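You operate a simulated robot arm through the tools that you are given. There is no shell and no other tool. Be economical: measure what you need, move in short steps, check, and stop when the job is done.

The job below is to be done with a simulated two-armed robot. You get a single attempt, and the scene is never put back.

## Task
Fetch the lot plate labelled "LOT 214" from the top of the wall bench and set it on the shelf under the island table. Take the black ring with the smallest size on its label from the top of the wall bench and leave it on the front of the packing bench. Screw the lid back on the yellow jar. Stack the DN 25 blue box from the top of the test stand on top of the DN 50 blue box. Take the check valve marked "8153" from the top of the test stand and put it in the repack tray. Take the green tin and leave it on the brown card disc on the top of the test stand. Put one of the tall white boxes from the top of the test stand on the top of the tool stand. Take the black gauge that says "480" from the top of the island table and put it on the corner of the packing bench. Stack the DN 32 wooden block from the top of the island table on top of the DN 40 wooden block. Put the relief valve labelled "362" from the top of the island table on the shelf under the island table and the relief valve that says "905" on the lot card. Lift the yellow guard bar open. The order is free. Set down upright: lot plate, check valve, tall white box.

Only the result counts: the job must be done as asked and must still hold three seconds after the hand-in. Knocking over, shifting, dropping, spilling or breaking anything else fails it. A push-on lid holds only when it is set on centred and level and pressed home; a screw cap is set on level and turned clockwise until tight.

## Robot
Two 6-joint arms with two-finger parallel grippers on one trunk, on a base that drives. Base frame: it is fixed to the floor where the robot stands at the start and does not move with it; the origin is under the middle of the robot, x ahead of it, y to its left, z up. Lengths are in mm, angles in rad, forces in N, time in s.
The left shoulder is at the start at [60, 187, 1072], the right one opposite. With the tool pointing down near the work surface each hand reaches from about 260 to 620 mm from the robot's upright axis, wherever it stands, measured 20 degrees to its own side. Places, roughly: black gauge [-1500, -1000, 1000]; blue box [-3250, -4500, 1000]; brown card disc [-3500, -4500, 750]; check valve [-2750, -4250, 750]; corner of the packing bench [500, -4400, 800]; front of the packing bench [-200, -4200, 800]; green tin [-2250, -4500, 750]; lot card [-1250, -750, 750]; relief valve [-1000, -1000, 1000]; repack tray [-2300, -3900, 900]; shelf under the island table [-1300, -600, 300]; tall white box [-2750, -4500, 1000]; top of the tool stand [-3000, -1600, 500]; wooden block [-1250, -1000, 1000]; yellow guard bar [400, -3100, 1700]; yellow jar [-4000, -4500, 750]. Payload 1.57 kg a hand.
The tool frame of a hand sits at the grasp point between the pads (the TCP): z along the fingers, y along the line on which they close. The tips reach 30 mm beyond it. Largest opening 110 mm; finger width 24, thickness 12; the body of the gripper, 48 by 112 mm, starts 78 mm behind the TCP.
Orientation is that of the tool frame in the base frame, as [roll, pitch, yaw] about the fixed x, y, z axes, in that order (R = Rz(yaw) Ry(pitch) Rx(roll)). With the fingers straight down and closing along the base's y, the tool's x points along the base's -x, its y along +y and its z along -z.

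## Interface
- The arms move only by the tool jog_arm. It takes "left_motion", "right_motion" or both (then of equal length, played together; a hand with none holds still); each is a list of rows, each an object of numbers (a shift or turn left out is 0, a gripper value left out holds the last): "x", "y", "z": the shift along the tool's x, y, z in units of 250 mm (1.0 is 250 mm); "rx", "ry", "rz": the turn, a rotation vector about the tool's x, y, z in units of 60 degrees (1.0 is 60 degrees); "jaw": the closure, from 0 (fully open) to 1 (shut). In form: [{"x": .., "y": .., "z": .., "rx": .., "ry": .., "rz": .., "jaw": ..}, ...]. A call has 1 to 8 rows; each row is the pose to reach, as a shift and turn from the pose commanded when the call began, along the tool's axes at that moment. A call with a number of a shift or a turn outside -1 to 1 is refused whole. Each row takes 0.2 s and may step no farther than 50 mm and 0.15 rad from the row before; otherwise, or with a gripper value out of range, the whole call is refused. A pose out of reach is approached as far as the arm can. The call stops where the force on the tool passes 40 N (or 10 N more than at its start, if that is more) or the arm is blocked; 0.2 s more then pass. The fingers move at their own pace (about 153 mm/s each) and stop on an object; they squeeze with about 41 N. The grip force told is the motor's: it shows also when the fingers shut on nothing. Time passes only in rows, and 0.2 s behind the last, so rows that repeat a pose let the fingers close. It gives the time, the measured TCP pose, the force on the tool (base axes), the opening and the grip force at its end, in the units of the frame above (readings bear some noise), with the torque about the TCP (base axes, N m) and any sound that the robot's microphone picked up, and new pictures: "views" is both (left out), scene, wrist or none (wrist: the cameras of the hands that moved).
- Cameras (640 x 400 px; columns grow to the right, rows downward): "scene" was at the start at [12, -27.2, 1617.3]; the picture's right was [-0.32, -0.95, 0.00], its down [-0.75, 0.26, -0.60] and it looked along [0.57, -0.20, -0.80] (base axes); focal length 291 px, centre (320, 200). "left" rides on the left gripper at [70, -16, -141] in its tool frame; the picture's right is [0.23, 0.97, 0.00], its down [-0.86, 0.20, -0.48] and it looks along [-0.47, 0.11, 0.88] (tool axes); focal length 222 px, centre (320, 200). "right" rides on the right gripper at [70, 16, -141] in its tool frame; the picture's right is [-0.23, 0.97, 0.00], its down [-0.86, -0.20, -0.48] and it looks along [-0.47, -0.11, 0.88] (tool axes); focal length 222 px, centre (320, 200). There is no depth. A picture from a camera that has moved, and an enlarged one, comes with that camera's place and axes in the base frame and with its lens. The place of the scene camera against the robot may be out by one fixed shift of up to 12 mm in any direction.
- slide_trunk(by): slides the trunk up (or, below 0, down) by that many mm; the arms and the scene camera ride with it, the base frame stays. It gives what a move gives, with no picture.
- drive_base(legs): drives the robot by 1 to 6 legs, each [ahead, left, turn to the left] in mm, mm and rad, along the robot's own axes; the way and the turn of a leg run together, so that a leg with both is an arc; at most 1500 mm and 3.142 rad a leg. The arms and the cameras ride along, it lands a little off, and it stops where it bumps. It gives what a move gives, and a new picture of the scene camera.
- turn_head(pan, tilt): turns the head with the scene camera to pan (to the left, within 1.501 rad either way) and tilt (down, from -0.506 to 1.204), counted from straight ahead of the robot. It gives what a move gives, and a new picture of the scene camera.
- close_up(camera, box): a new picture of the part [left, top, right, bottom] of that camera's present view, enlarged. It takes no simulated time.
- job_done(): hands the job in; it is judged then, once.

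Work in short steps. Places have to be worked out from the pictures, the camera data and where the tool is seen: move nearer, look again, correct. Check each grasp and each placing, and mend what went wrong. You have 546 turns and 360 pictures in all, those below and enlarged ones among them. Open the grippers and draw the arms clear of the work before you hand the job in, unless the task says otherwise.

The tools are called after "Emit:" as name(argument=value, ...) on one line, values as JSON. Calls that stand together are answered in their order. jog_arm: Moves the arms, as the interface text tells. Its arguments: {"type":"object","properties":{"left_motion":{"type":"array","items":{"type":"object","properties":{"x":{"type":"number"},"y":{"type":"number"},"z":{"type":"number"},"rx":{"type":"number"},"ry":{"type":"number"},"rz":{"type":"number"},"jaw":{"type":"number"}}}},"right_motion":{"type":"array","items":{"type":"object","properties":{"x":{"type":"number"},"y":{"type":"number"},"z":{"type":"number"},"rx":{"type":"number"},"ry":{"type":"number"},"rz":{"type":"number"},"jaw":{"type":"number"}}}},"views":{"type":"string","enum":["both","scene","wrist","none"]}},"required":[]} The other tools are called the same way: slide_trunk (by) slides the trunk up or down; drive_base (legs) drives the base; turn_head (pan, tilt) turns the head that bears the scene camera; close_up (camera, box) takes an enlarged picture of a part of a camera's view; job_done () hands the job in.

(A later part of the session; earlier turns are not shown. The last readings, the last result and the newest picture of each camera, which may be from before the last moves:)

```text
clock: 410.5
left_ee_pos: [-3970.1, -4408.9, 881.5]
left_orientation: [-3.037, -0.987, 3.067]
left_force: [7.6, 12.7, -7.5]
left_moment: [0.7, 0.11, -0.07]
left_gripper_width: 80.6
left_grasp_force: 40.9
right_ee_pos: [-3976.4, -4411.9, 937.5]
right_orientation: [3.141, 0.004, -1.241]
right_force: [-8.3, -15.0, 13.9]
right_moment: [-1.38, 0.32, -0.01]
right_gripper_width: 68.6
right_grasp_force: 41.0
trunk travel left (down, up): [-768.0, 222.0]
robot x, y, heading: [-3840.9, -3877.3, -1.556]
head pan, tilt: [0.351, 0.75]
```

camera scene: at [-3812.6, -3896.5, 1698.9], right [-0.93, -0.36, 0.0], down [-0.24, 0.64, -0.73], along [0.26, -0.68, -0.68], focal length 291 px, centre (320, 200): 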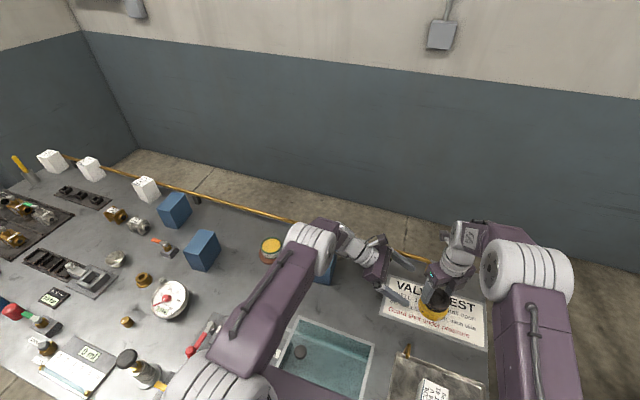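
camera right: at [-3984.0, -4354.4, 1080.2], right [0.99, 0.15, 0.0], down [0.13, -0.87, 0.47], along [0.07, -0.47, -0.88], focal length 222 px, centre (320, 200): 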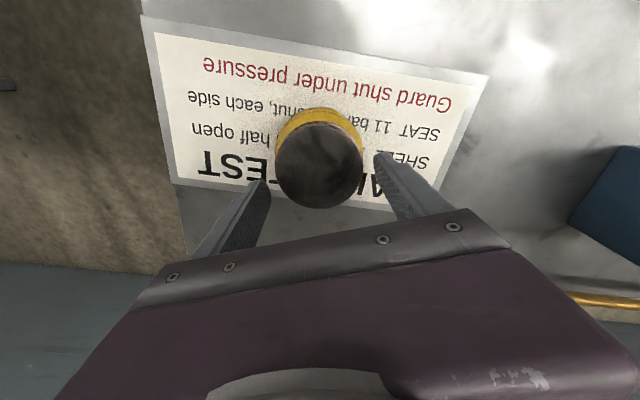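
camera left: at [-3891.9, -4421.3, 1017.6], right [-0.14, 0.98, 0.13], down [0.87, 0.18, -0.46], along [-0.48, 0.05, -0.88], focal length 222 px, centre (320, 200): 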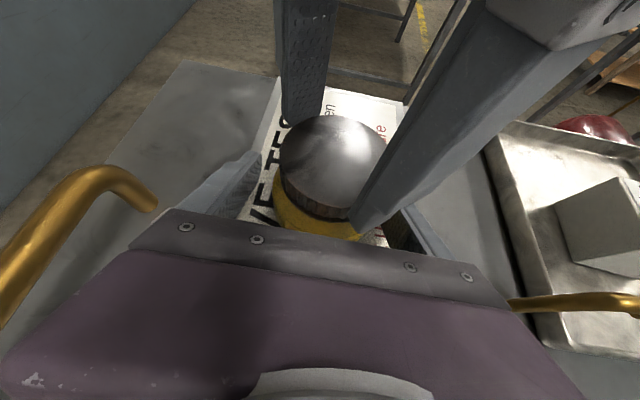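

Release the right hand, lift it 15 mm and wind back counter-clockwise for a fresh turn.

Emit:
jog_arm(right_motion=[{"jaw": 0.3}, {"jaw": 0.22}, {"z": -0.03}, {"z": -0.06}, {"z": -0.06, "rz": -0.13}, {"z": -0.06, "rz": -0.26}, {"z": -0.06, "rz": -0.39}, {"z": -0.06, "rz": -0.52}], views="none")

Emit:
jog_arm(right_motion=[{"rz": -0.14}, {"rz": -0.28}, {"rz": -0.42}, {"rz": -0.56}, {"rz": -0.7}, {"rz": -0.84}, {"rz": -0.98}], views="none")

Emit:
jog_arm(right_motion=[{"rz": -0.14}, {"rz": -0.28}, {"rz": -0.42}, {"rz": -0.56}, {"rz": -0.7}, {"rz": -0.84}, {"rz": -0.98}], views="none")

Emit:
jog_arm(right_motion=[{"rz": -0.14}, {"rz": -0.28}, {"rz": -0.42}, {"rz": -0.56}], views="wrist")

```text
clock: 412.3
left_ee_pos: [-3972.3, -4408.6, 880.7]
left_orientation: [-3.037, -0.989, 3.067]
left_force: [-0.5, 0.4, -2.8]
left_moment: [0.01, -0.01, -0.03]
left_gripper_width: 80.3
left_grasp_force: 40.9
right_ee_pos: [-3975.9, -4411.8, 952.0]
right_orientation: [-3.139, 0.004, -0.693]
right_force: [-0.5, -0.3, 0.4]
right_moment: [0.01, 0.01, 0.02]
right_gripper_width: 85.8
right_grasp_force: 0.1
trunk travel left (down, up): [-768.0, 222.0]
robot x, y, heading: [-3842.3, -3877.4, -1.561]
head pan, tilt: [0.351, 0.75]
```

```text
clock: 413.9
left_ee_pos: [-3972.0, -4407.4, 879.8]
left_orientation: [-3.038, -0.989, 3.064]
left_force: [-0.7, -0.7, -1.8]
left_moment: [0.04, -0.05, 0.0]
left_gripper_width: 80.6
left_grasp_force: 41.4
right_ee_pos: [-3976.8, -4411.1, 950.7]
right_orientation: [-3.137, -0.001, 0.333]
right_force: [-0.1, 0.3, -0.1]
right_moment: [0.0, 0.01, 0.02]
right_gripper_width: 85.6
right_grasp_force: 0.1
trunk travel left (down, up): [-768.0, 222.0]
robot x, y, heading: [-3841.0, -3875.4, -1.558]
head pan, tilt: [0.351, 0.75]
```

```text
clock: 415.5
left_ee_pos: [-3972.1, -4409.1, 880.6]
left_orientation: [-3.035, -0.991, 3.065]
left_force: [0.4, 0.2, -1.3]
left_moment: [0.08, -0.01, 0.01]
left_gripper_width: 80.9
left_grasp_force: 41.2
right_ee_pos: [-3975.9, -4411.5, 952.5]
right_orientation: [-3.139, -0.006, 1.359]
right_force: [0.3, -0.8, 0.0]
right_moment: [-0.01, 0.02, 0.02]
right_gripper_width: 85.7
right_grasp_force: 0.1
trunk travel left (down, up): [-768.0, 222.0]
robot x, y, heading: [-3842.7, -3874.8, -1.553]
head pan, tilt: [0.351, 0.75]
```

```text
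clock: 416.5
left_ee_pos: [-3972.1, -4408.1, 880.5]
left_orientation: [-3.038, -0.989, 3.066]
left_force: [0.0, 0.1, -1.7]
left_moment: [0.07, -0.03, 0.0]
left_gripper_width: 80.5
left_grasp_force: 41.0
right_ee_pos: [-3975.1, -4410.6, 953.3]
right_orientation: [3.14, -0.006, 1.946]
right_force: [-0.3, -0.4, 0.9]
right_moment: [0.03, 0.0, -0.03]
right_gripper_width: 85.6
right_grasp_force: 0.1
trunk travel left (down, up): [-768.0, 222.0]
robot x, y, heading: [-3842.1, -3877.0, -1.555]
head pan, tilt: [0.351, 0.75]
camera right: at [-3986.0, -4340.0, 1093.9], right [0.99, 0.15, 0.0], down [0.13, -0.87, 0.47], along [0.07, -0.47, -0.88], focal length 222 px, centre (320, 200)
```

right: 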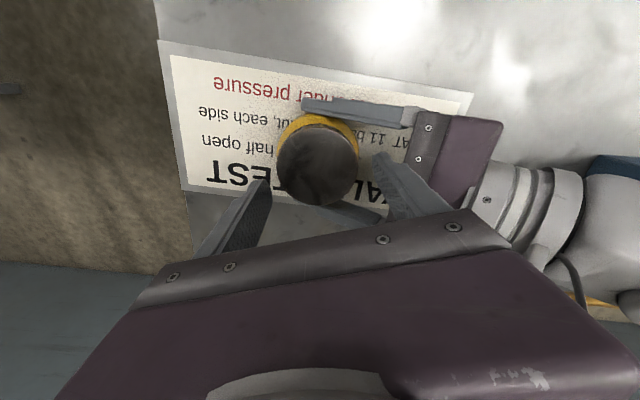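

Centre on the lid again, lower, grip and turn clockwise while the left hand holds the jar.

Emit:
jog_arm(right_motion=[{"x": 0.034, "y": -0.004}, {"x": 0.034, "y": -0.004, "z": 0.03}, {"x": 0.034, "y": -0.004, "z": 0.06}, {"x": 0.034, "y": -0.004, "z": 0.06, "jaw": 1}, {"x": 0.034, "y": -0.004, "z": 0.06, "jaw": 1}, {"x": 0.034, "y": -0.004, "z": 0.06, "rz": 0.13, "jaw": 1}, {"x": 0.034, "y": -0.004, "z": 0.06, "rz": 0.26, "jaw": 1}, {"x": 0.034, "y": -0.004, "z": 0.06, "rz": 0.39, "jaw": 1}], views="none")

Emit:
jog_arm(right_motion=[{"rz": 0.14}, {"rz": 0.28}, {"rz": 0.42}, {"rz": 0.56}, {"rz": 0.7}, {"rz": 0.84}, {"rz": 0.98}], views="none")

```text
clock: 418.3
left_ee_pos: [-3972.4, -4408.5, 880.6]
left_orientation: [-3.035, -0.99, 3.066]
left_force: [-17.4, -11.5, -9.0]
left_moment: [0.6, 0.26, 0.01]
left_gripper_width: 80.6
left_grasp_force: 40.6
right_ee_pos: [-3978.5, -4403.8, 937.5]
right_orientation: [3.141, -0.007, 1.533]
right_force: [16.4, 12.4, 5.1]
right_moment: [0.02, -1.26, 0.14]
right_gripper_width: 68.1
right_grasp_force: 41.0
trunk travel left (down, up): [-768.0, 222.0]
robot x, y, heading: [-3843.6, -3879.2, -1.558]
head pan, tilt: [0.351, 0.75]
```

```text
clock: 419.9
left_ee_pos: [-3973.2, -4408.0, 881.0]
left_orientation: [-3.036, -0.989, 3.064]
left_force: [-22.6, -5.4, 0.4]
left_moment: [0.44, -0.02, 0.0]
left_gripper_width: 79.1
left_grasp_force: 40.9
right_ee_pos: [-3979.4, -4405.7, 937.2]
right_orientation: [-3.137, -0.004, 0.503]
right_force: [22.3, 5.4, -3.6]
right_moment: [-0.11, -1.24, 0.09]
right_gripper_width: 68.2
right_grasp_force: 41.1
trunk travel left (down, up): [-768.0, 222.0]
robot x, y, heading: [-3840.7, -3874.4, -1.563]
head pan, tilt: [0.351, 0.75]
```

Side load of ~20 N shows the right hand ~4 mm too far in −x; I correct while turning on.

Emit:
jog_arm(right_motion=[{"x": 0.014, "y": 0.008}, {"x": 0.014, "y": 0.008, "rz": 0.13}, {"x": 0.014, "y": 0.008, "rz": 0.26}, {"x": 0.014, "y": 0.008, "rz": 0.39}, {"x": 0.014, "y": 0.008, "rz": 0.52}, {"x": 0.014, "y": 0.008, "rz": 0.65}, {"x": 0.014, "y": 0.008, "rz": 0.78}, {"x": 0.014, "y": 0.008, "rz": 0.91}], views="none")

Emit:
close_up(camera="left", box=[220, 60, 440, 240])

```text
clock: 421.7
left_ee_pos: [-3971.1, -4406.6, 878.5]
left_orientation: [-3.04, -0.989, 3.065]
left_force: [19.4, 22.8, 12.8]
left_moment: [0.03, 0.74, -0.36]
left_gripper_width: 78.7
left_grasp_force: 40.7
right_ee_pos: [-3975.9, -4406.7, 938.2]
right_orientation: [3.139, 0.001, -0.448]
right_force: [-17.8, -25.7, -4.3]
right_moment: [-1.47, 0.26, 0.18]
right_gripper_width: 68.3
right_grasp_force: 40.9
trunk travel left (down, up): [-768.0, 222.0]
robot x, y, heading: [-3841.8, -3876.1, -1.554]
head pan, tilt: [0.351, 0.75]
```

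```text
2.22 times, centred on (330, 150) of left
camera zoom: at [-3890.7, -4415.5, 1016.5], right [-0.13, 0.98, 0.14], down [0.87, 0.18, -0.46], along [-0.48, 0.06, -0.88], focal length 494 px, centre (298, 311)
```

zoom: 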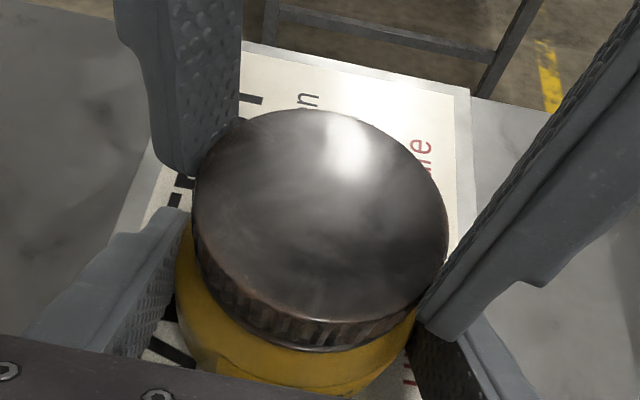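

Loads follow the rotation, so things are slightly eccentric. I release the right hand, raise it and look at how the lid sits.

Emit:
jog_arm(right_motion=[{"jaw": 0.3}, {"jaw": 0.22}, {"z": -0.03}, {"z": -0.06}, {"z": -0.14}], views="none")

Emit:
close_up(camera="left", box=[220, 60, 440, 240])

Emit:
close_up(camera="scene", box=[390, 230, 480, 330])

```text
clock: 422.9
left_ee_pos: [-3971.9, -4408.2, 880.1]
left_orientation: [-3.035, -0.99, 3.065]
left_force: [-0.3, -0.4, -3.8]
left_moment: [-0.03, -0.04, -0.03]
left_gripper_width: 78.9
left_grasp_force: 40.9
right_ee_pos: [-3975.9, -4403.3, 971.1]
right_orientation: [-3.135, 0.004, -0.445]
right_force: [-0.8, 0.0, -0.5]
right_moment: [0.01, 0.01, -0.01]
right_gripper_width: 85.8
right_grasp_force: 0.1
trunk travel left (down, up): [-768.0, 222.0]
robot x, y, heading: [-3843.3, -3874.1, -1.557]
head pan, tilt: [0.351, 0.75]
```

```text
2.22 times, centred on (330, 150) of left
camera zoom: at [-3890.8, -4416.4, 1017.1], right [-0.14, 0.98, 0.13], down [0.87, 0.18, -0.46], along [-0.48, 0.05, -0.88], focal length 494 px, centre (298, 311)
```

zoom: 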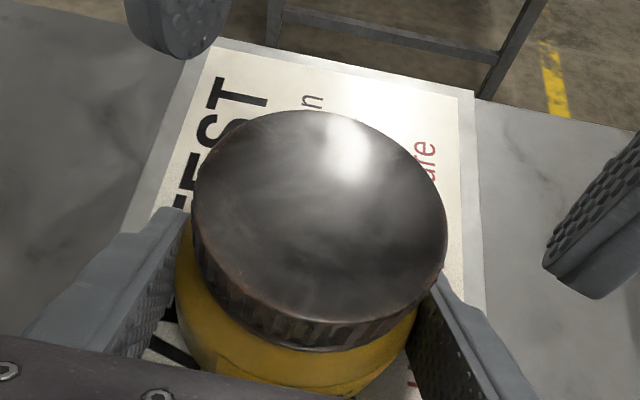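

```text
4.00 times, centred on (435, 280) of scene
camera zoom: at [-3812.1, -3897.0, 1698.7], right [-0.93, -0.36, 0.0], down [-0.24, 0.64, -0.73], along [0.26, -0.68, -0.68], focal length 1164 px, centre (-140, -120)
```

zoom: 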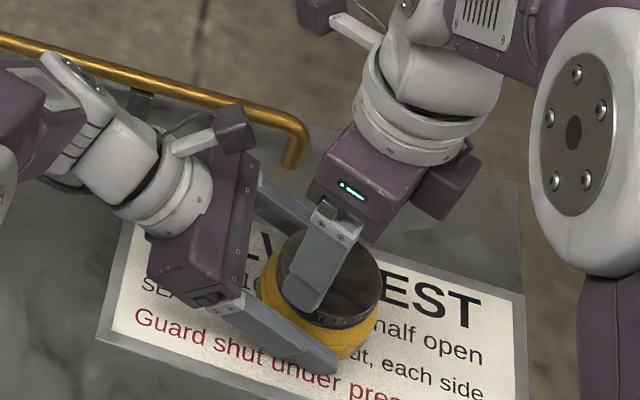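

The lid sits flush. I wind the right hand back and recentre for another turn.

Emit:
jog_arm(right_motion=[{"rz": -0.14}, {"rz": -0.28}, {"rz": -0.42}, {"rz": -0.56}, {"rz": -0.7}, {"rz": -0.84}, {"rz": -0.98}], views="none")

Emit:
jog_arm(right_motion=[{"rz": -0.14}, {"rz": -0.28}, {"rz": -0.42}, {"rz": -0.56}, {"rz": -0.7}, {"rz": -0.84}, {"rz": -0.98}], views="none")

Emit:
jog_arm(right_motion=[{"rz": -0.13}, {"rz": -0.26}, {"rz": -0.32}], views="none")

Emit:
close_up(camera="right", box=[200, 80, 440, 240])

```text
clock: 424.5
left_ee_pos: [-3971.0, -4409.6, 879.7]
left_orientation: [-3.036, -0.989, 3.066]
left_force: [0.1, 1.1, -4.2]
left_moment: [0.0, -0.04, -0.01]
left_gripper_width: 79.1
left_grasp_force: 41.0
right_ee_pos: [-3975.8, -4404.3, 971.8]
right_orientation: [-3.136, -0.003, 0.584]
right_force: [0.3, -0.4, -0.9]
right_moment: [0.01, 0.0, 0.01]
right_gripper_width: 85.7
right_grasp_force: 0.1
trunk travel left (down, up): [-768.0, 222.0]
robot x, y, heading: [-3843.2, -3877.6, -1.559]
head pan, tilt: [0.351, 0.75]
```

```text
clock: 426.1
left_ee_pos: [-3972.2, -4408.0, 880.3]
left_orientation: [-3.038, -0.99, 3.066]
left_force: [0.7, -0.3, -4.3]
left_moment: [-0.04, -0.03, -0.01]
left_gripper_width: 78.7
left_grasp_force: 41.0
right_ee_pos: [-3976.2, -4404.6, 971.7]
right_orientation: [-3.141, -0.005, 1.612]
right_force: [-0.3, 0.0, -0.5]
right_moment: [0.03, -0.01, 0.02]
right_gripper_width: 85.8
right_grasp_force: 0.0
trunk travel left (down, up): [-768.0, 222.0]
robot x, y, heading: [-3840.7, -3877.9, -1.555]
head pan, tilt: [0.351, 0.75]
```

```text
clock: 426.9
left_ee_pos: [-3972.6, -4407.3, 880.3]
left_orientation: [-3.038, -0.992, 3.067]
left_force: [0.1, -0.4, -3.3]
left_moment: [-0.02, -0.01, -0.01]
left_gripper_width: 78.9
left_grasp_force: 41.1
right_ee_pos: [-3974.8, -4405.3, 973.7]
right_orientation: [3.141, -0.004, 1.943]
right_force: [0.2, -0.4, -0.8]
right_moment: [0.01, -0.02, -0.03]
right_gripper_width: 85.7
right_grasp_force: 0.0
trunk travel left (down, up): [-768.0, 222.0]
robot x, y, heading: [-3841.6, -3872.1, -1.557]
head pan, tilt: [0.351, 0.75]
```

```text
2.50 times, centred on (320, 160) of right
camera zoom: at [-3985.8, -4333.0, 1114.4], right [0.99, 0.14, 0.0], down [0.13, -0.87, 0.47], along [0.07, -0.47, -0.88], focal length 555 px, centre (320, 300)
```

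zoom: 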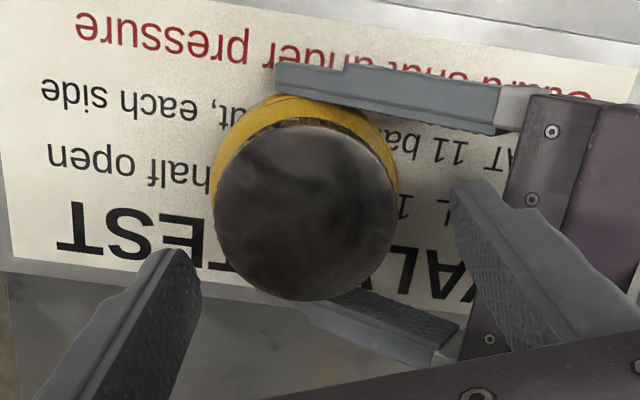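

Emit:
jog_arm(right_motion=[{"x": 0.01, "y": -0.008, "z": 0.05}, {"x": 0.01, "y": -0.008, "z": 0.1}, {"x": 0.01, "y": -0.008, "z": 0.14}, {"x": 0.01, "y": -0.008, "z": 0.14, "jaw": 1}, {"x": 0.01, "y": -0.008, "z": 0.14, "jaw": 1}], views="none")

```text
clock: 428.1
left_ee_pos: [-3971.0, -4408.9, 881.3]
left_orientation: [-3.039, -0.987, 3.067]
left_force: [25.2, 8.5, 3.3]
left_moment: [-0.26, 0.59, -0.14]
left_gripper_width: 78.8
left_grasp_force: 41.2
right_ee_pos: [-3979.0, -4403.1, 939.7]
right_orientation: [-3.14, -0.006, 1.942]
right_force: [-24.9, -10.5, -3.7]
right_moment: [-0.28, 0.89, -0.09]
right_gripper_width: 68.2
right_grasp_force: 40.9
trunk travel left (down, up): [-768.0, 222.0]
robot x, y, heading: [-3843.1, -3877.7, -1.553]
head pan, tilt: [0.351, 0.75]
```

I nudge 1 mm to balance the load, then keep turning and watch the torque.

Emit:
jog_arm(right_motion=[{"y": -0.004}, {"y": -0.004, "rz": 0.13}, {"y": -0.004, "rz": 0.26}, {"y": -0.004, "rz": 0.39}, {"y": -0.004, "rz": 0.52}], views="none")

Emit:
jog_arm(right_motion=[{"rz": 0.14}, {"rz": 0.28}, {"rz": 0.42}, {"rz": 0.56}], views="none")

Emit:
jog_arm(right_motion=[{"rz": 0.14}, {"rz": 0.28}, {"rz": 0.42}, {"rz": 0.56}], views="none")

Emit:
jog_arm(right_motion=[{"rz": 0.14}, {"rz": 0.28}, {"rz": 0.42}, {"rz": 0.56}], views="none")

```text
clock: 429.3
left_ee_pos: [-3971.5, -4407.5, 880.3]
left_orientation: [-3.039, -0.988, 3.064]
left_force: [6.6, 3.5, -7.5]
left_moment: [0.71, 0.37, -0.09]
left_gripper_width: 78.7
left_grasp_force: 40.9
right_ee_pos: [-3978.4, -4402.3, 937.6]
right_orientation: [3.142, -0.006, 1.394]
right_force: [-5.8, -1.8, 6.9]
right_moment: [-0.78, -0.24, 0.06]
right_gripper_width: 68.3
right_grasp_force: 41.5
trunk travel left (down, up): [-768.0, 222.0]
robot x, y, heading: [-3841.1, -3877.7, -1.557]
head pan, tilt: [0.351, 0.75]
```

```text
clock: 430.3
left_ee_pos: [-3971.7, -4407.2, 880.4]
left_orientation: [-3.033, -0.99, 3.063]
left_force: [0.4, 2.0, -2.5]
left_moment: [-0.15, -0.01, -1.65]
left_gripper_width: 81.2
left_grasp_force: 41.0
right_ee_pos: [-3980.3, -4402.8, 937.4]
right_orientation: [-3.137, -0.004, 0.81]
right_force: [0.0, -1.7, -2.1]
right_moment: [0.07, -0.03, 1.65]
right_gripper_width: 68.0
right_grasp_force: 41.2
trunk travel left (down, up): [-768.0, 222.0]
robot x, y, heading: [-3839.6, -3876.0, -1.557]
head pan, tilt: [0.351, 0.75]
```

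```text
clock: 431.3
left_ee_pos: [-3973.3, -4408.2, 879.2]
left_orientation: [-3.038, -0.989, 3.065]
left_force: [-11.5, 6.1, -6.0]
left_moment: [-0.15, -0.15, -1.45]
left_gripper_width: 80.4
left_grasp_force: 41.4
right_ee_pos: [-3978.2, -4402.6, 938.8]
right_orientation: [-3.138, -0.001, 0.223]
right_force: [11.4, -6.0, 1.7]
right_moment: [-0.24, -0.61, 1.43]
right_gripper_width: 68.4
right_grasp_force: 41.5
trunk travel left (down, up): [-768.0, 222.0]
robot x, y, heading: [-3843.7, -3877.8, -1.562]
head pan, tilt: [0.351, 0.75]
```

```text
clock: 432.4
left_ee_pos: [-3971.9, -4404.6, 878.5]
left_orientation: [-3.047, -0.989, 3.064]
left_force: [1.9, -0.5, 2.0]
left_moment: [-0.16, 0.16, -0.22]
left_gripper_width: 79.3
left_grasp_force: 41.0
right_ee_pos: [-3979.6, -4409.2, 938.8]
right_orientation: [3.124, -0.007, -0.356]
right_force: [-0.9, -2.2, 0.9]
right_moment: [0.24, -0.15, 0.29]
right_gripper_width: 64.9
right_grasp_force: 40.8
trunk travel left (down, up): [-768.0, 222.0]
robot x, y, heading: [-3841.1, -3875.7, -1.556]
head pan, tilt: [0.351, 0.75]
stopped in row 4 (right hand): the force on the tool passed its limit (the readings are from after the stop); the commanded pose is now the measured one
```

Torque rose to 1.65 N·m: the lid is tight. Release the right hand and look.

Emit:
jog_arm(right_motion=[{"jaw": 0.35}, {"jaw": 0.22}, {"jaw": 0.22}, {"z": -0.05}, {"z": -0.12}, {"z": -0.25}], views="wrist")

Emit:
close_up(camera="left", box=[220, 60, 440, 240])

```text
clock: 433.8
left_ee_pos: [-3972.3, -4403.3, 878.0]
left_orientation: [-3.046, -0.99, 3.065]
left_force: [0.5, 0.2, 0.8]
left_moment: [0.26, -0.06, 0.04]
left_gripper_width: 79.3
left_grasp_force: 41.4
right_ee_pos: [-3981.2, -4407.5, 1003.5]
right_orientation: [3.126, -0.005, -0.354]
right_force: [-0.2, -0.3, -0.1]
right_moment: [-0.01, 0.01, -0.01]
right_gripper_width: 85.6
right_grasp_force: 0.1
trunk travel left (down, up): [-768.0, 222.0]
robot x, y, heading: [-3844.7, -3877.8, -1.556]
head pan, tilt: [0.351, 0.75]
camera right: at [-3921.7, -4443.9, 1145.6], right [-0.55, -0.83, 0.01], down [-0.73, 0.49, 0.47], along [-0.4, 0.25, -0.88], focal length 222 px, centre (320, 200)
```

right: 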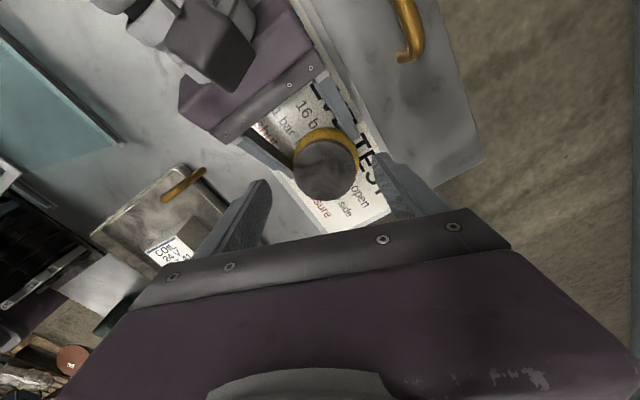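

```text
2.22 times, centred on (330, 150) of left
camera zoom: at [-3891.2, -4414.1, 1015.4], right [-0.13, 0.98, 0.14], down [0.87, 0.18, -0.46], along [-0.48, 0.06, -0.88], focal length 494 px, centre (298, 311)
```

zoom: 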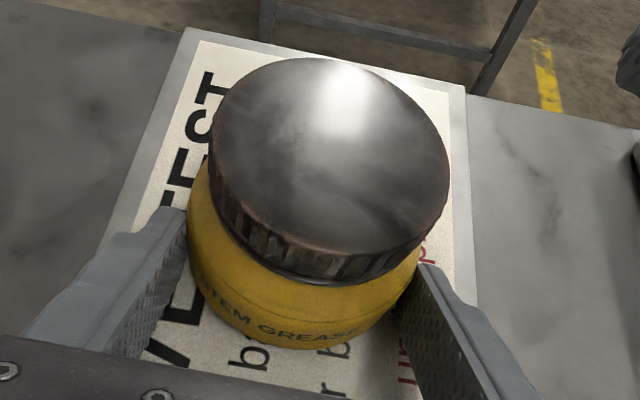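

The lid sits tight and level. Release the left hand and withdraw it back along its approach.

Emit:
jog_arm(left_motion=[{"jaw": 0.25}, {"jaw": 0.12}, {"jaw": 0.08}, {"z": -0.15}, {"z": -0.3}, {"x": 0.02, "z": -0.48}], views="wrist")

```text
clock: 435.2
left_ee_pos: [-3875.4, -4403.9, 947.1]
left_orientation: [-3.048, -0.991, 3.065]
left_force: [0.7, -0.1, -0.3]
left_moment: [0.01, -0.02, -0.01]
left_gripper_width: 101.4
left_grasp_force: 0.0
right_ee_pos: [-3981.1, -4408.3, 1003.6]
right_orientation: [3.126, -0.005, -0.357]
right_force: [0.5, 0.6, -0.5]
right_moment: [0.03, 0.01, -0.02]
right_gripper_width: 85.7
right_grasp_force: 0.0
trunk travel left (down, up): [-768.0, 222.0]
robot x, y, heading: [-3841.1, -3874.7, -1.557]
head pan, tilt: [0.351, 0.75]
camera left: at [-3795.0, -4413.8, 1084.0], right [-0.13, 0.98, 0.14], down [0.87, 0.18, -0.46], along [-0.48, 0.06, -0.87], focal length 222 px, centre (320, 200)
```

left: 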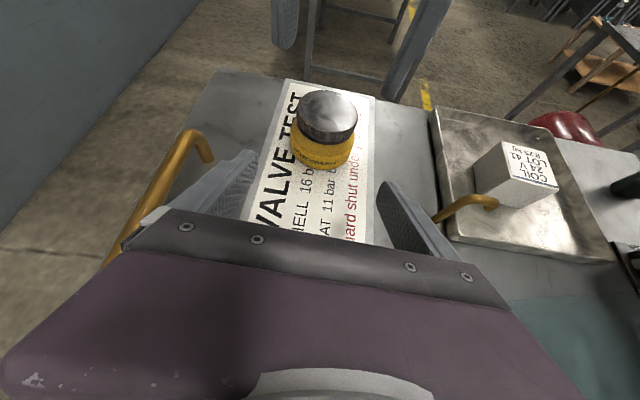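

The jar is done. I straighten the left hand and wind the right back to default yaw, together.

Emit:
jog_arm(left_motion=[{"x": 0.05, "z": -0.03, "ry": -0.135}, {"x": 0.1, "z": -0.06, "ry": -0.27}, {"x": 0.15, "z": -0.1, "ry": -0.405}, {"x": 0.2, "z": -0.13, "ry": -0.54}, {"x": 0.25, "z": -0.16, "ry": -0.675}, {"x": 0.3, "z": -0.19, "ry": -0.81}, {"x": 0.334, "z": -0.218, "ry": -0.945}], right_motion=[{"rz": -0.14}, {"rz": -0.28}, {"rz": -0.42}, {"rz": -0.56, "z": -0.05}, {"rz": -0.7, "z": -0.1}, {"rz": -0.84, "z": -0.15}, {"rz": -0.98, "z": -0.2}], views="none")

Emit:
jog_arm(left_motion=[{"rz": 0.14}, {"rz": 0.28}, {"rz": 0.42}, {"rz": 0.56}, {"rz": 0.7}, {"rz": 0.84}, {"rz": 0.98}], right_motion=[{"rz": -0.14}, {"rz": -0.28}, {"rz": -0.42}, {"rz": -0.56}, {"rz": -0.7}, {"rz": -0.8}, {"rz": -0.86}], views="none")

Emit:
jog_arm(left_motion=[{"rz": 0.14}, {"rz": 0.28}, {"rz": 0.42}, {"rz": 0.5}], views="none")

```text
clock: 436.2
left_ee_pos: [-3872.1, -4397.1, 1006.3]
left_orientation: [-3.086, -0.435, 3.109]
left_force: [4.8, 5.3, 2.5]
left_moment: [-0.91, 0.82, -0.08]
left_gripper_width: 101.2
left_grasp_force: 0.0
right_ee_pos: [-3988.2, -4409.2, 1014.0]
right_orientation: [3.121, 0.007, 0.197]
right_force: [-5.6, -5.6, -2.9]
right_moment: [0.82, -0.45, -0.5]
right_gripper_width: 86.0
right_grasp_force: 0.0
trunk travel left (down, up): [-768.0, 222.0]
robot x, y, heading: [-3844.8, -3876.5, -1.557]
head pan, tilt: [0.351, 0.75]
stopped in row 5 (left hand): the force on the tool passed its limit (the readings are from after the stop); the commanded pose is now the measured one
```

```text
clock: 437.8
left_ee_pos: [-3869.9, -4398.3, 1005.0]
left_orientation: [-2.737, -0.176, 2.058]
left_force: [1.3, -0.4, -0.1]
left_moment: [-0.01, -0.02, 0.04]
left_gripper_width: 100.6
left_grasp_force: 0.0
right_ee_pos: [-3985.5, -4411.5, 1013.2]
right_orientation: [3.134, 0.02, 1.101]
right_force: [-0.9, 0.8, -0.2]
right_moment: [-0.01, -0.03, -0.01]
right_gripper_width: 85.5
right_grasp_force: 0.1
trunk travel left (down, up): [-768.0, 222.0]
robot x, y, heading: [-3838.5, -3877.2, -1.562]
head pan, tilt: [0.351, 0.75]
```

```text
clock: 438.8
left_ee_pos: [-3870.6, -4398.7, 1004.7]
left_orientation: [-2.704, 0.041, 1.582]
left_force: [0.0, 0.2, 0.7]
left_moment: [0.02, 0.03, -0.01]
left_gripper_width: 101.1
left_grasp_force: 0.1
right_ee_pos: [-3985.4, -4410.0, 1014.0]
right_orientation: [3.134, 0.023, 1.101]
right_force: [0.6, 0.0, 0.5]
right_moment: [-0.01, 0.0, -0.01]
right_gripper_width: 85.9
right_grasp_force: 0.0
trunk travel left (down, up): [-768.0, 222.0]
robot x, y, heading: [-3840.7, -3876.0, -1.556]
head pan, tilt: [0.351, 0.75]
```

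The two grippers brushed each other; I separate them and finish straightening both.

Emit:
jog_arm(left_motion=[{"y": 0.096, "z": -0.078}, {"y": 0.192, "z": -0.156, "rx": -0.1}, {"y": 0.288, "z": -0.234, "rx": -0.21, "ry": -0.02}, {"y": 0.384, "z": -0.312, "rx": -0.32, "ry": -0.039}, {"y": 0.384, "z": -0.312, "rx": -0.417, "ry": -0.039}], right_motion=[{"x": -0.027, "y": -0.053, "z": -0.02}, {"x": -0.055, "y": -0.107, "z": -0.04, "rz": -0.1}, {"x": -0.082, "y": -0.16, "z": -0.06, "rz": -0.22}, {"x": -0.109, "y": -0.214, "z": -0.08, "rz": -0.34}, {"x": -0.109, "y": -0.214, "z": -0.08, "rz": -0.45}], views="scene")

```text
clock: 440.0
left_ee_pos: [-3750.6, -4396.4, 1035.7]
left_orientation: [3.14, 0.08, 1.592]
left_force: [-0.3, -0.4, 0.1]
left_moment: [0.0, -0.03, 0.01]
left_gripper_width: 101.3
left_grasp_force: 0.0
right_ee_pos: [-4046.3, -4409.7, 1033.7]
right_orientation: [-3.139, 0.021, 1.574]
right_force: [-0.1, -0.1, 0.0]
right_moment: [-0.02, -0.01, -0.01]
right_gripper_width: 85.9
right_grasp_force: 0.0
trunk travel left (down, up): [-768.0, 222.0]
robot x, y, heading: [-3844.1, -3878.4, -1.561]
head pan, tilt: [0.351, 0.75]
camera scene: at [-3813.6, -3897.7, 1698.8], right [-0.93, -0.36, 0.0], down [-0.24, 0.64, -0.73], along [0.26, -0.68, -0.68], focal length 291 px, centre (320, 200)
```

scene: 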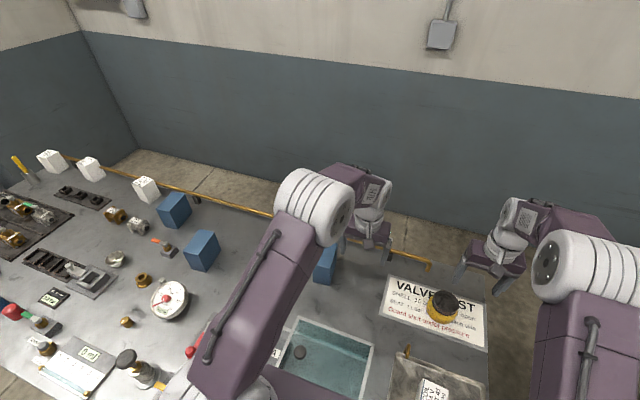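

Now drive along to the DN 25 box for the left hand.

Emit:
drive_base(legs=[[-60, 0, 0], [0, 585, 0]])

Emit:
jog_arm(left_motion=[{"ry": 0.076, "jaw": 0.1}], right_motion=[{"ry": 0.02}], views="wrist")

```text
clock: 443.9
left_ee_pos: [-3167.5, -4327.7, 1035.9]
left_orientation: [-3.141, 0.08, 1.589]
left_force: [-1.0, 0.1, -0.3]
left_moment: [-0.01, -0.01, -0.01]
left_gripper_width: 101.1
left_grasp_force: 0.0
right_ee_pos: [-3461.0, -4339.3, 1033.5]
right_orientation: [-3.14, 0.021, 1.569]
right_force: [0.2, -0.4, -1.0]
right_moment: [-0.01, 0.0, 0.01]
right_gripper_width: 85.6
right_grasp_force: 0.1
trunk travel left (down, up): [-768.0, 222.0]
robot x, y, heading: [-3257.7, -3808.1, -1.557]
head pan, tilt: [0.351, 0.75]
camera scene: at [-3227.3, -3828.5, 1698.8], right [-0.94, -0.35, 0.0], down [-0.24, 0.64, -0.73], along [0.26, -0.68, -0.68], focal length 291 px, centre (320, 200)
```

scene: 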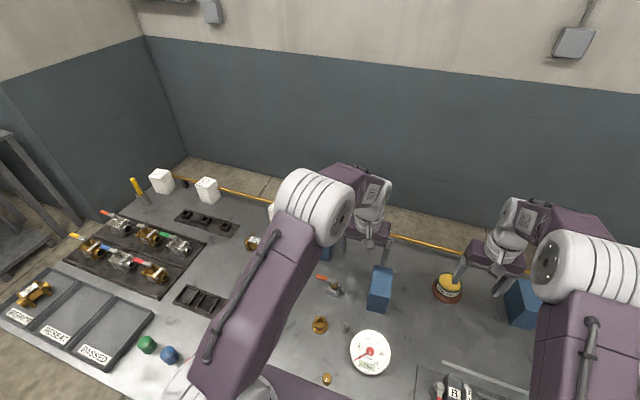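

```text
clock: 444.3
left_ee_pos: [-3168.1, -4327.9, 1035.4]
left_orientation: [3.14, 0.0, 1.588]
left_force: [0.0, -0.3, -0.8]
left_moment: [0.01, -0.01, 0.0]
left_gripper_width: 99.1
left_grasp_force: 0.1
right_ee_pos: [-3461.8, -4341.4, 1035.2]
right_orientation: [-3.14, 0.001, 1.569]
right_force: [0.4, 0.3, 0.4]
right_moment: [-0.01, -0.03, -0.04]
right_gripper_width: 85.9
right_grasp_force: 0.0
trunk travel left (down, up): [-768.0, 222.0]
robot x, y, heading: [-3259.6, -3808.8, -1.553]
head pan, tilt: [0.351, 0.75]
camera right: at [-3445.0, -4270.4, 1175.8], right [0.97, -0.23, 0.0], down [-0.2, -0.85, 0.48], along [-0.11, -0.47, -0.88], focal length 222 px, centre (320, 200)
camera left: at [-3184.2, -4259.6, 1177.4], right [0.97, 0.24, 0.0], down [0.21, -0.85, 0.48], along [0.12, -0.46, -0.88], focal length 222 px, centre (320, 200)
```

right: 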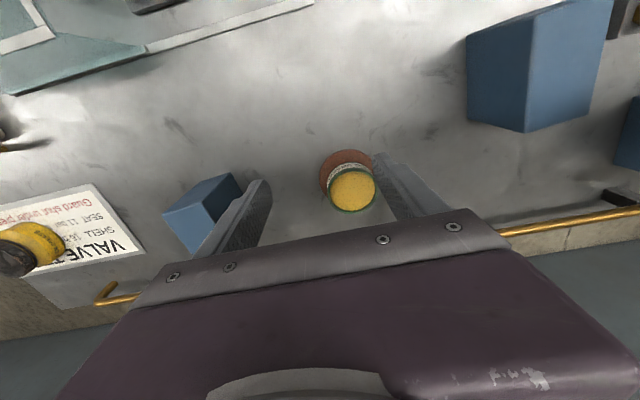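
left: 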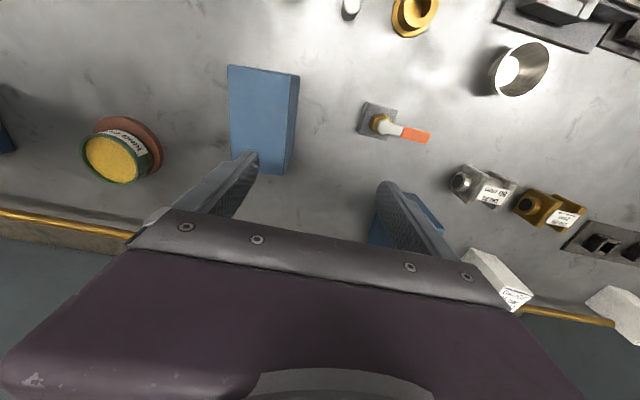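

Jar and tin look fine. I move over toward the DN 25 box.

Emit:
drive_base(legs=[[0, 88, 0], [55, 0, 0]])

Emit:
close_up(camera="left", box=[0, 0, 640, 400])

```text
clock: 446.0
left_ee_pos: [-3077.4, -4377.1, 1038.1]
left_orientation: [3.141, 0.006, 1.59]
left_force: [0.2, 0.3, 0.0]
left_moment: [-0.04, -0.03, -0.02]
left_gripper_width: 99.1
left_grasp_force: 0.1
right_ee_pos: [-3371.7, -4390.6, 1037.8]
right_orientation: [3.141, 0.005, 1.569]
right_force: [0.2, 0.5, 0.4]
right_moment: [-0.06, -0.02, -0.01]
right_gripper_width: 85.6
right_grasp_force: 0.1
trunk travel left (down, up): [-768.0, 222.0]
robot x, y, heading: [-3165.2, -3860.8, -1.555]
head pan, tilt: [0.351, 0.75]
camera scene: at [-3138.3, -3875.6, 1699.0], right [-0.94, -0.35, 0.0], down [-0.24, 0.63, -0.73], along [0.26, -0.69, -0.68], focal length 291 px, centre (320, 200)
```

scene: 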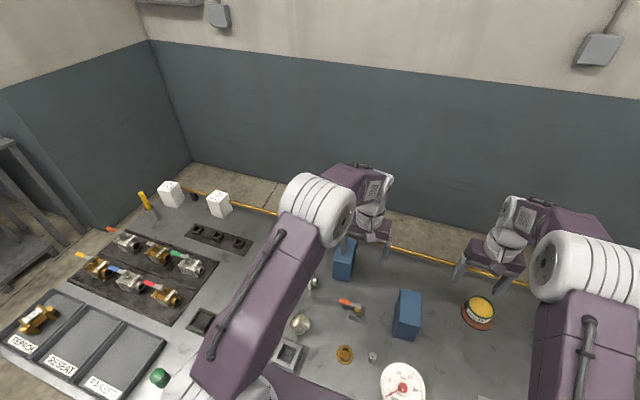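

```text
1.00 times, centred on (320, 200) of left
camera zoom: at [-3095.0, -4307.8, 1180.0], right [0.97, 0.24, 0.0], down [0.21, -0.85, 0.48], along [0.12, -0.47, -0.88], focal length 222 px, centre (320, 200)
```

zoom: 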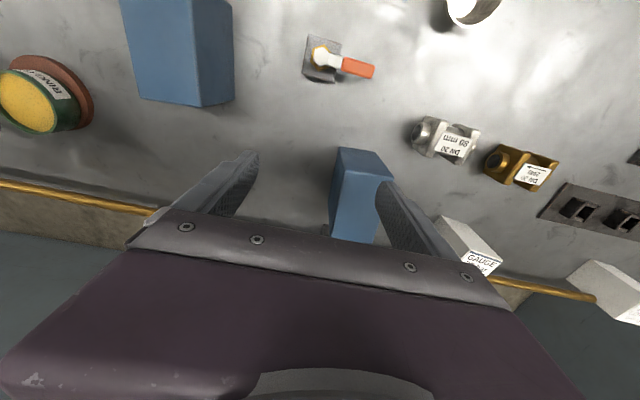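

DN 25 is near [−3007, −4435], about 63 wide and 90 deep. I shift left 70 mm and go over it.

Emit:
drive_base(legs=[[10, 72, 0]])

Emit:
jog_arm(left_motion=[{"x": -0.1, "z": 0.05}, {"x": -0.19, "z": 0.12}, {"x": -0.19, "z": 0.2}], views="wrist")

```text
clock: 447.0
left_ee_pos: [-3007.1, -4388.8, 1036.1]
left_orientation: [3.142, 0.002, 1.587]
left_force: [-0.5, -0.1, 0.2]
left_moment: [0.01, 0.0, 0.0]
left_gripper_width: 99.1
left_grasp_force: 0.0
right_ee_pos: [-3300.9, -4403.0, 1036.0]
right_orientation: [3.14, 0.0, 1.569]
right_force: [-0.2, 0.0, 0.2]
right_moment: [-0.02, -0.01, -0.02]
right_gripper_width: 85.9
right_grasp_force: 0.0
trunk travel left (down, up): [-768.0, 222.0]
robot x, y, heading: [-3095.8, -3872.8, -1.556]
head pan, tilt: [0.351, 0.75]
camera scene: at [-3068.3, -3890.2, 1698.9], right [-0.94, -0.35, 0.0], down [-0.24, 0.64, -0.73], along [0.26, -0.68, -0.68], focal length 291 px, centre (320, 200)
```

scene: 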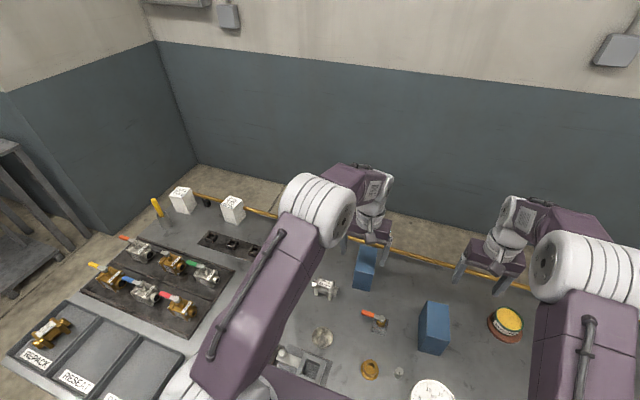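

```text
clock: 447.8
left_ee_pos: [-3003.2, -4438.5, 984.9]
left_orientation: [-3.139, 0.001, 1.589]
left_force: [0.5, 0.3, 0.7]
left_moment: [0.0, 0.02, 0.01]
left_gripper_width: 99.2
left_grasp_force: 0.0
right_ee_pos: [-3296.3, -4403.9, 1036.2]
right_orientation: [-3.138, 0.0, 1.57]
right_force: [0.0, 0.3, 0.4]
right_moment: [-0.04, 0.03, -0.01]
right_gripper_width: 85.7
right_grasp_force: 0.0
trunk travel left (down, up): [-768.0, 222.0]
robot x, y, heading: [-3091.4, -3871.6, -1.559]
head pan, tilt: [0.351, 0.75]
camera left: at [-3019.5, -4369.4, 1127.4], right [0.97, 0.24, 0.0], down [0.22, -0.85, 0.48], along [0.12, -0.47, -0.88], focal length 222 px, centre (320, 200)
```

left: 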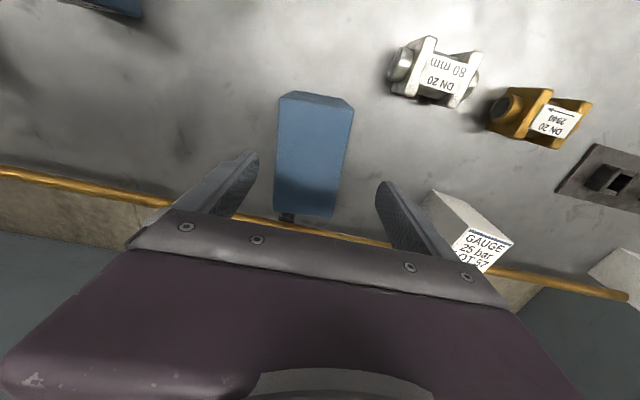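

Box top centre ≈ [−3013, −4436], yawed ~7°. Align, lower and grip.

Emit:
jog_arm(left_motion=[{"x": 0.01, "y": -0.04, "rz": -0.1}, {"x": 0.01, "y": -0.04, "rz": -0.1, "z": 0.14}, {"x": 0.01, "y": -0.04, "rz": -0.1, "z": 0.3}, {"x": 0.01, "y": -0.04, "rz": -0.1, "z": 0.3, "jaw": 0.6}, {"x": 0.01, "y": -0.04, "rz": -0.1, "z": 0.3, "jaw": 1}, {"x": 0.01, "y": -0.04, "rz": -0.1, "z": 0.3, "jaw": 1}], views="wrist")

```text
clock: 449.2
left_ee_pos: [-3016.9, -4438.9, 911.6]
left_orientation: [-3.141, 0.0, 1.692]
left_force: [0.0, 0.8, 0.1]
left_moment: [0.0, -0.02, 0.01]
left_gripper_width: 57.7
left_grasp_force: 41.2
right_ee_pos: [-3297.5, -4404.9, 1034.3]
right_orientation: [-3.138, 0.0, 1.57]
right_force: [0.3, 0.6, 0.6]
right_moment: [0.01, 0.0, 0.0]
right_gripper_width: 85.8
right_grasp_force: 0.0
trunk travel left (down, up): [-768.0, 222.0]
robot x, y, heading: [-3097.6, -3871.2, -1.555]
head pan, tilt: [0.351, 0.75]
camera left: at [-3040.9, -4373.0, 1052.4], right [0.94, 0.34, 0.0], down [0.3, -0.82, 0.48], along [0.16, -0.45, -0.88], focal length 222 px, centre (320, 200)
```

left: 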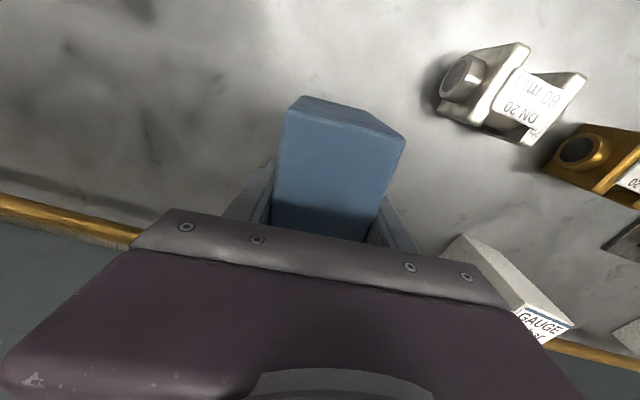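

Gripped (57.7 mm). DN 50's top centre computes to [−3232, −4311] with a similar yaw. Lift and drive there.

Emit:
jog_arm(left_motion=[{"z": -0.15}, {"z": -0.3}, {"z": -0.45}, {"z": -0.54}], views="none")

Emit:
drive_base(legs=[[-128, 0, 0], [0, -212, 0]])

Emit:
jog_arm(left_motion=[{"jaw": 1}], right_motion=[{"z": 0.0}], views="wrist")

```text
clock: 450.2
left_ee_pos: [-3016.8, -4436.2, 1048.4]
left_orientation: [-3.14, -0.001, 1.692]
left_force: [-0.2, 0.4, -1.2]
left_moment: [-0.03, -0.05, -0.04]
left_gripper_width: 57.8
left_grasp_force: 41.0
right_ee_pos: [-3298.4, -4403.1, 1035.3]
right_orientation: [-3.138, 0.002, 1.57]
right_force: [-0.2, 0.6, -0.2]
right_moment: [0.02, 0.01, -0.01]
right_gripper_width: 85.7
right_grasp_force: 0.2
trunk travel left (down, up): [-768.0, 222.0]
robot x, y, heading: [-3094.8, -3868.6, -1.561]
head pan, tilt: [0.351, 0.75]
```

```text
clock: 452.7
left_ee_pos: [-3232.3, -4313.4, 1048.6]
left_orientation: [-3.141, 0.0, 1.692]
left_force: [-0.7, -0.1, -1.3]
left_moment: [-0.01, 0.0, 0.05]
left_gripper_width: 57.9
left_grasp_force: 40.9
right_ee_pos: [-3513.8, -4280.3, 1034.6]
right_orientation: [-3.136, 0.0, 1.565]
right_force: [0.9, -0.6, 0.2]
right_moment: [0.0, 0.0, 0.02]
right_gripper_width: 85.7
right_grasp_force: 0.1
trunk travel left (down, up): [-768.0, 222.0]
robot x, y, heading: [-3309.0, -3748.8, -1.562]
head pan, tilt: [0.351, 0.75]
camera scene: at [-3276.8, -3768.7, 1698.8], right [-0.94, -0.35, 0.0], down [-0.24, 0.64, -0.73], along [0.26, -0.68, -0.68], focal length 291 px, centre (320, 200)
```

scene: 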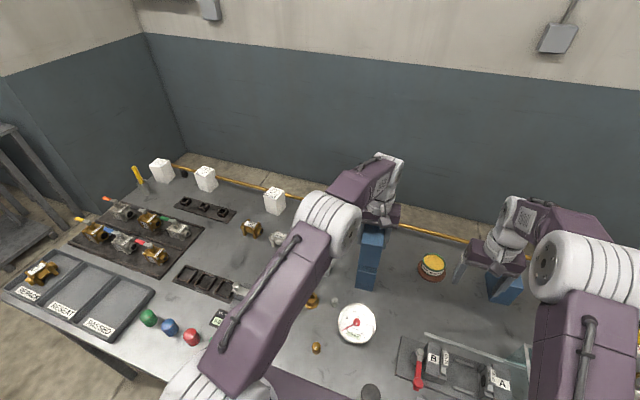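

```text
clock: 453.1
left_ee_pos: [-3232.7, -4313.5, 1047.3]
left_orientation: [-3.14, 0.002, 1.69]
left_force: [0.1, 0.6, -2.4]
left_moment: [-0.01, 0.02, 0.05]
left_gripper_width: 57.7
left_grasp_force: 41.1
right_ee_pos: [-3514.0, -4279.5, 1035.5]
right_orientation: [-3.14, 0.0, 1.566]
right_force: [0.3, -0.9, 0.5]
right_moment: [0.0, -0.01, -0.02]
right_gripper_width: 85.7
right_grasp_force: 0.1
trunk travel left (down, up): [-768.0, 222.0]
robot x, y, heading: [-3308.8, -3748.7, -1.561]
head pan, tilt: [0.351, 0.75]
camera right: at [-3496.5, -4209.4, 1176.5], right [0.97, -0.23, 0.0], down [-0.2, -0.85, 0.48], along [-0.11, -0.47, -0.88], focal length 222 px, centre (320, 200)
camera left: at [-3255.7, -4247.0, 1189.6], right [0.94, 0.34, 0.0], down [0.3, -0.82, 0.48], along [0.16, -0.45, -0.88], focal length 222 px, centre (320, 200)
```

right: 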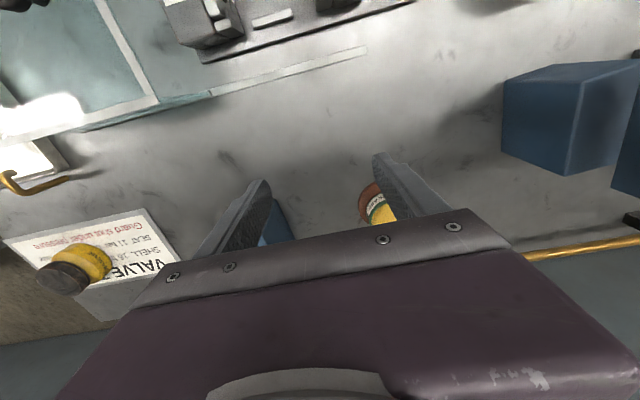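
left: 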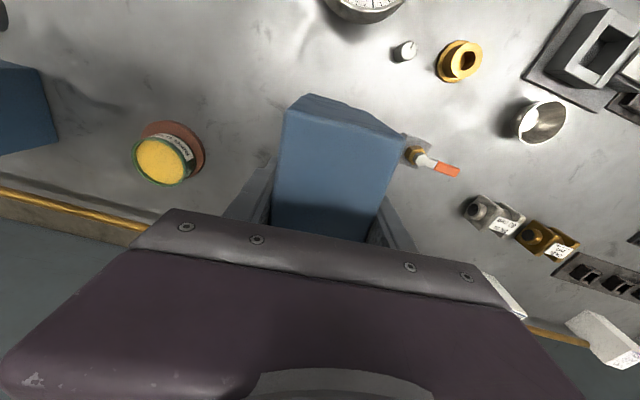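

Emit:
close_up(camera="scene", box=[330, 210, 430, 300])

```text
4.44 times, centred on (380, 255) of scene
camera zoom: at [-3276.7, -3769.2, 1698.8], right [-0.94, -0.35, 0.0], down [-0.24, 0.64, -0.73], along [0.26, -0.68, -0.68], focal length 1294 px, centre (53, -44)
```

zoom: 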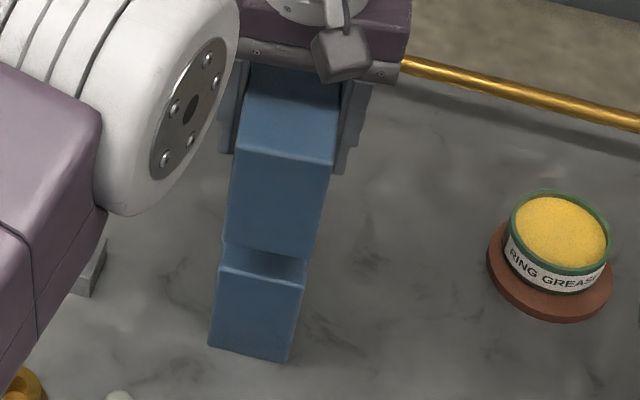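

Alignment is within ~3 mm (box heights ≈ 100). Lower by trunk onto it.

Emit:
slide_trunk(by=-29)

Emit:
slide_trunk(by=-4)

Emit:
slide_trunk(by=-3)

Emit:
slide_trunk(by=-2)

```text
clock: 453.9
left_ee_pos: [-3232.2, -4314.0, 1019.5]
left_orientation: [-3.139, 0.002, 1.69]
left_force: [-0.7, 0.0, -0.4]
left_moment: [-0.01, -0.01, 0.05]
left_gripper_width: 57.7
left_grasp_force: 40.1
right_ee_pos: [-3514.1, -4279.1, 1006.2]
right_orientation: [-3.139, 0.002, 1.566]
right_force: [-0.1, -0.3, 0.0]
right_moment: [0.03, -0.02, 0.02]
right_gripper_width: 86.0
right_grasp_force: 0.0
trunk travel left (down, up): [-739.0, 251.0]
robot x, y, heading: [-3308.3, -3747.8, -1.566]
head pan, tilt: [0.351, 0.75]
```

```text
clock: 454.4
left_ee_pos: [-3232.4, -4313.2, 1014.7]
left_orientation: [-3.138, -0.001, 1.692]
left_force: [-0.7, -1.0, -1.4]
left_moment: [-0.01, -0.05, -0.01]
left_gripper_width: 57.7
left_grasp_force: 40.6
right_ee_pos: [-3513.8, -4280.2, 1002.1]
right_orientation: [-3.137, 0.001, 1.564]
right_force: [-1.1, -0.2, 0.2]
right_moment: [0.02, 0.03, 0.02]
right_gripper_width: 85.7
right_grasp_force: 0.0
trunk travel left (down, up): [-735.0, 255.0]
robot x, y, heading: [-3310.0, -3747.1, -1.564]
head pan, tilt: [0.351, 0.75]
```

```text
clock: 454.9
left_ee_pos: [-3233.5, -4312.8, 1012.2]
left_orientation: [-3.14, 0.0, 1.691]
left_force: [1.0, 0.1, -1.7]
left_moment: [0.0, 0.01, 0.0]
left_gripper_width: 57.6
left_grasp_force: 41.0
right_ee_pos: [-3515.2, -4279.3, 997.5]
right_orientation: [-3.138, 0.0, 1.565]
right_force: [0.6, 0.3, -0.4]
right_moment: [-0.01, -0.04, 0.04]
right_gripper_width: 85.6
right_grasp_force: 0.0
trunk travel left (down, up): [-732.0, 258.0]
robot x, y, heading: [-3311.1, -3750.5, -1.562]
head pan, tilt: [0.351, 0.75]
```

```text
clock: 455.4
left_ee_pos: [-3232.5, -4313.0, 1010.6]
left_orientation: [-3.14, 0.001, 1.692]
left_force: [0.7, 1.2, -0.3]
left_moment: [0.07, -0.01, 0.02]
left_gripper_width: 57.7
left_grasp_force: 40.8
right_ee_pos: [-3514.1, -4278.9, 998.0]
right_orientation: [-3.138, 0.001, 1.565]
right_force: [0.2, 0.2, 0.3]
right_moment: [0.01, 0.03, 0.0]
right_gripper_width: 85.7
right_grasp_force: 0.2
trunk travel left (down, up): [-730.0, 260.0]
robot x, y, heading: [-3304.0, -3748.4, -1.562]
head pan, tilt: [0.351, 0.75]
```

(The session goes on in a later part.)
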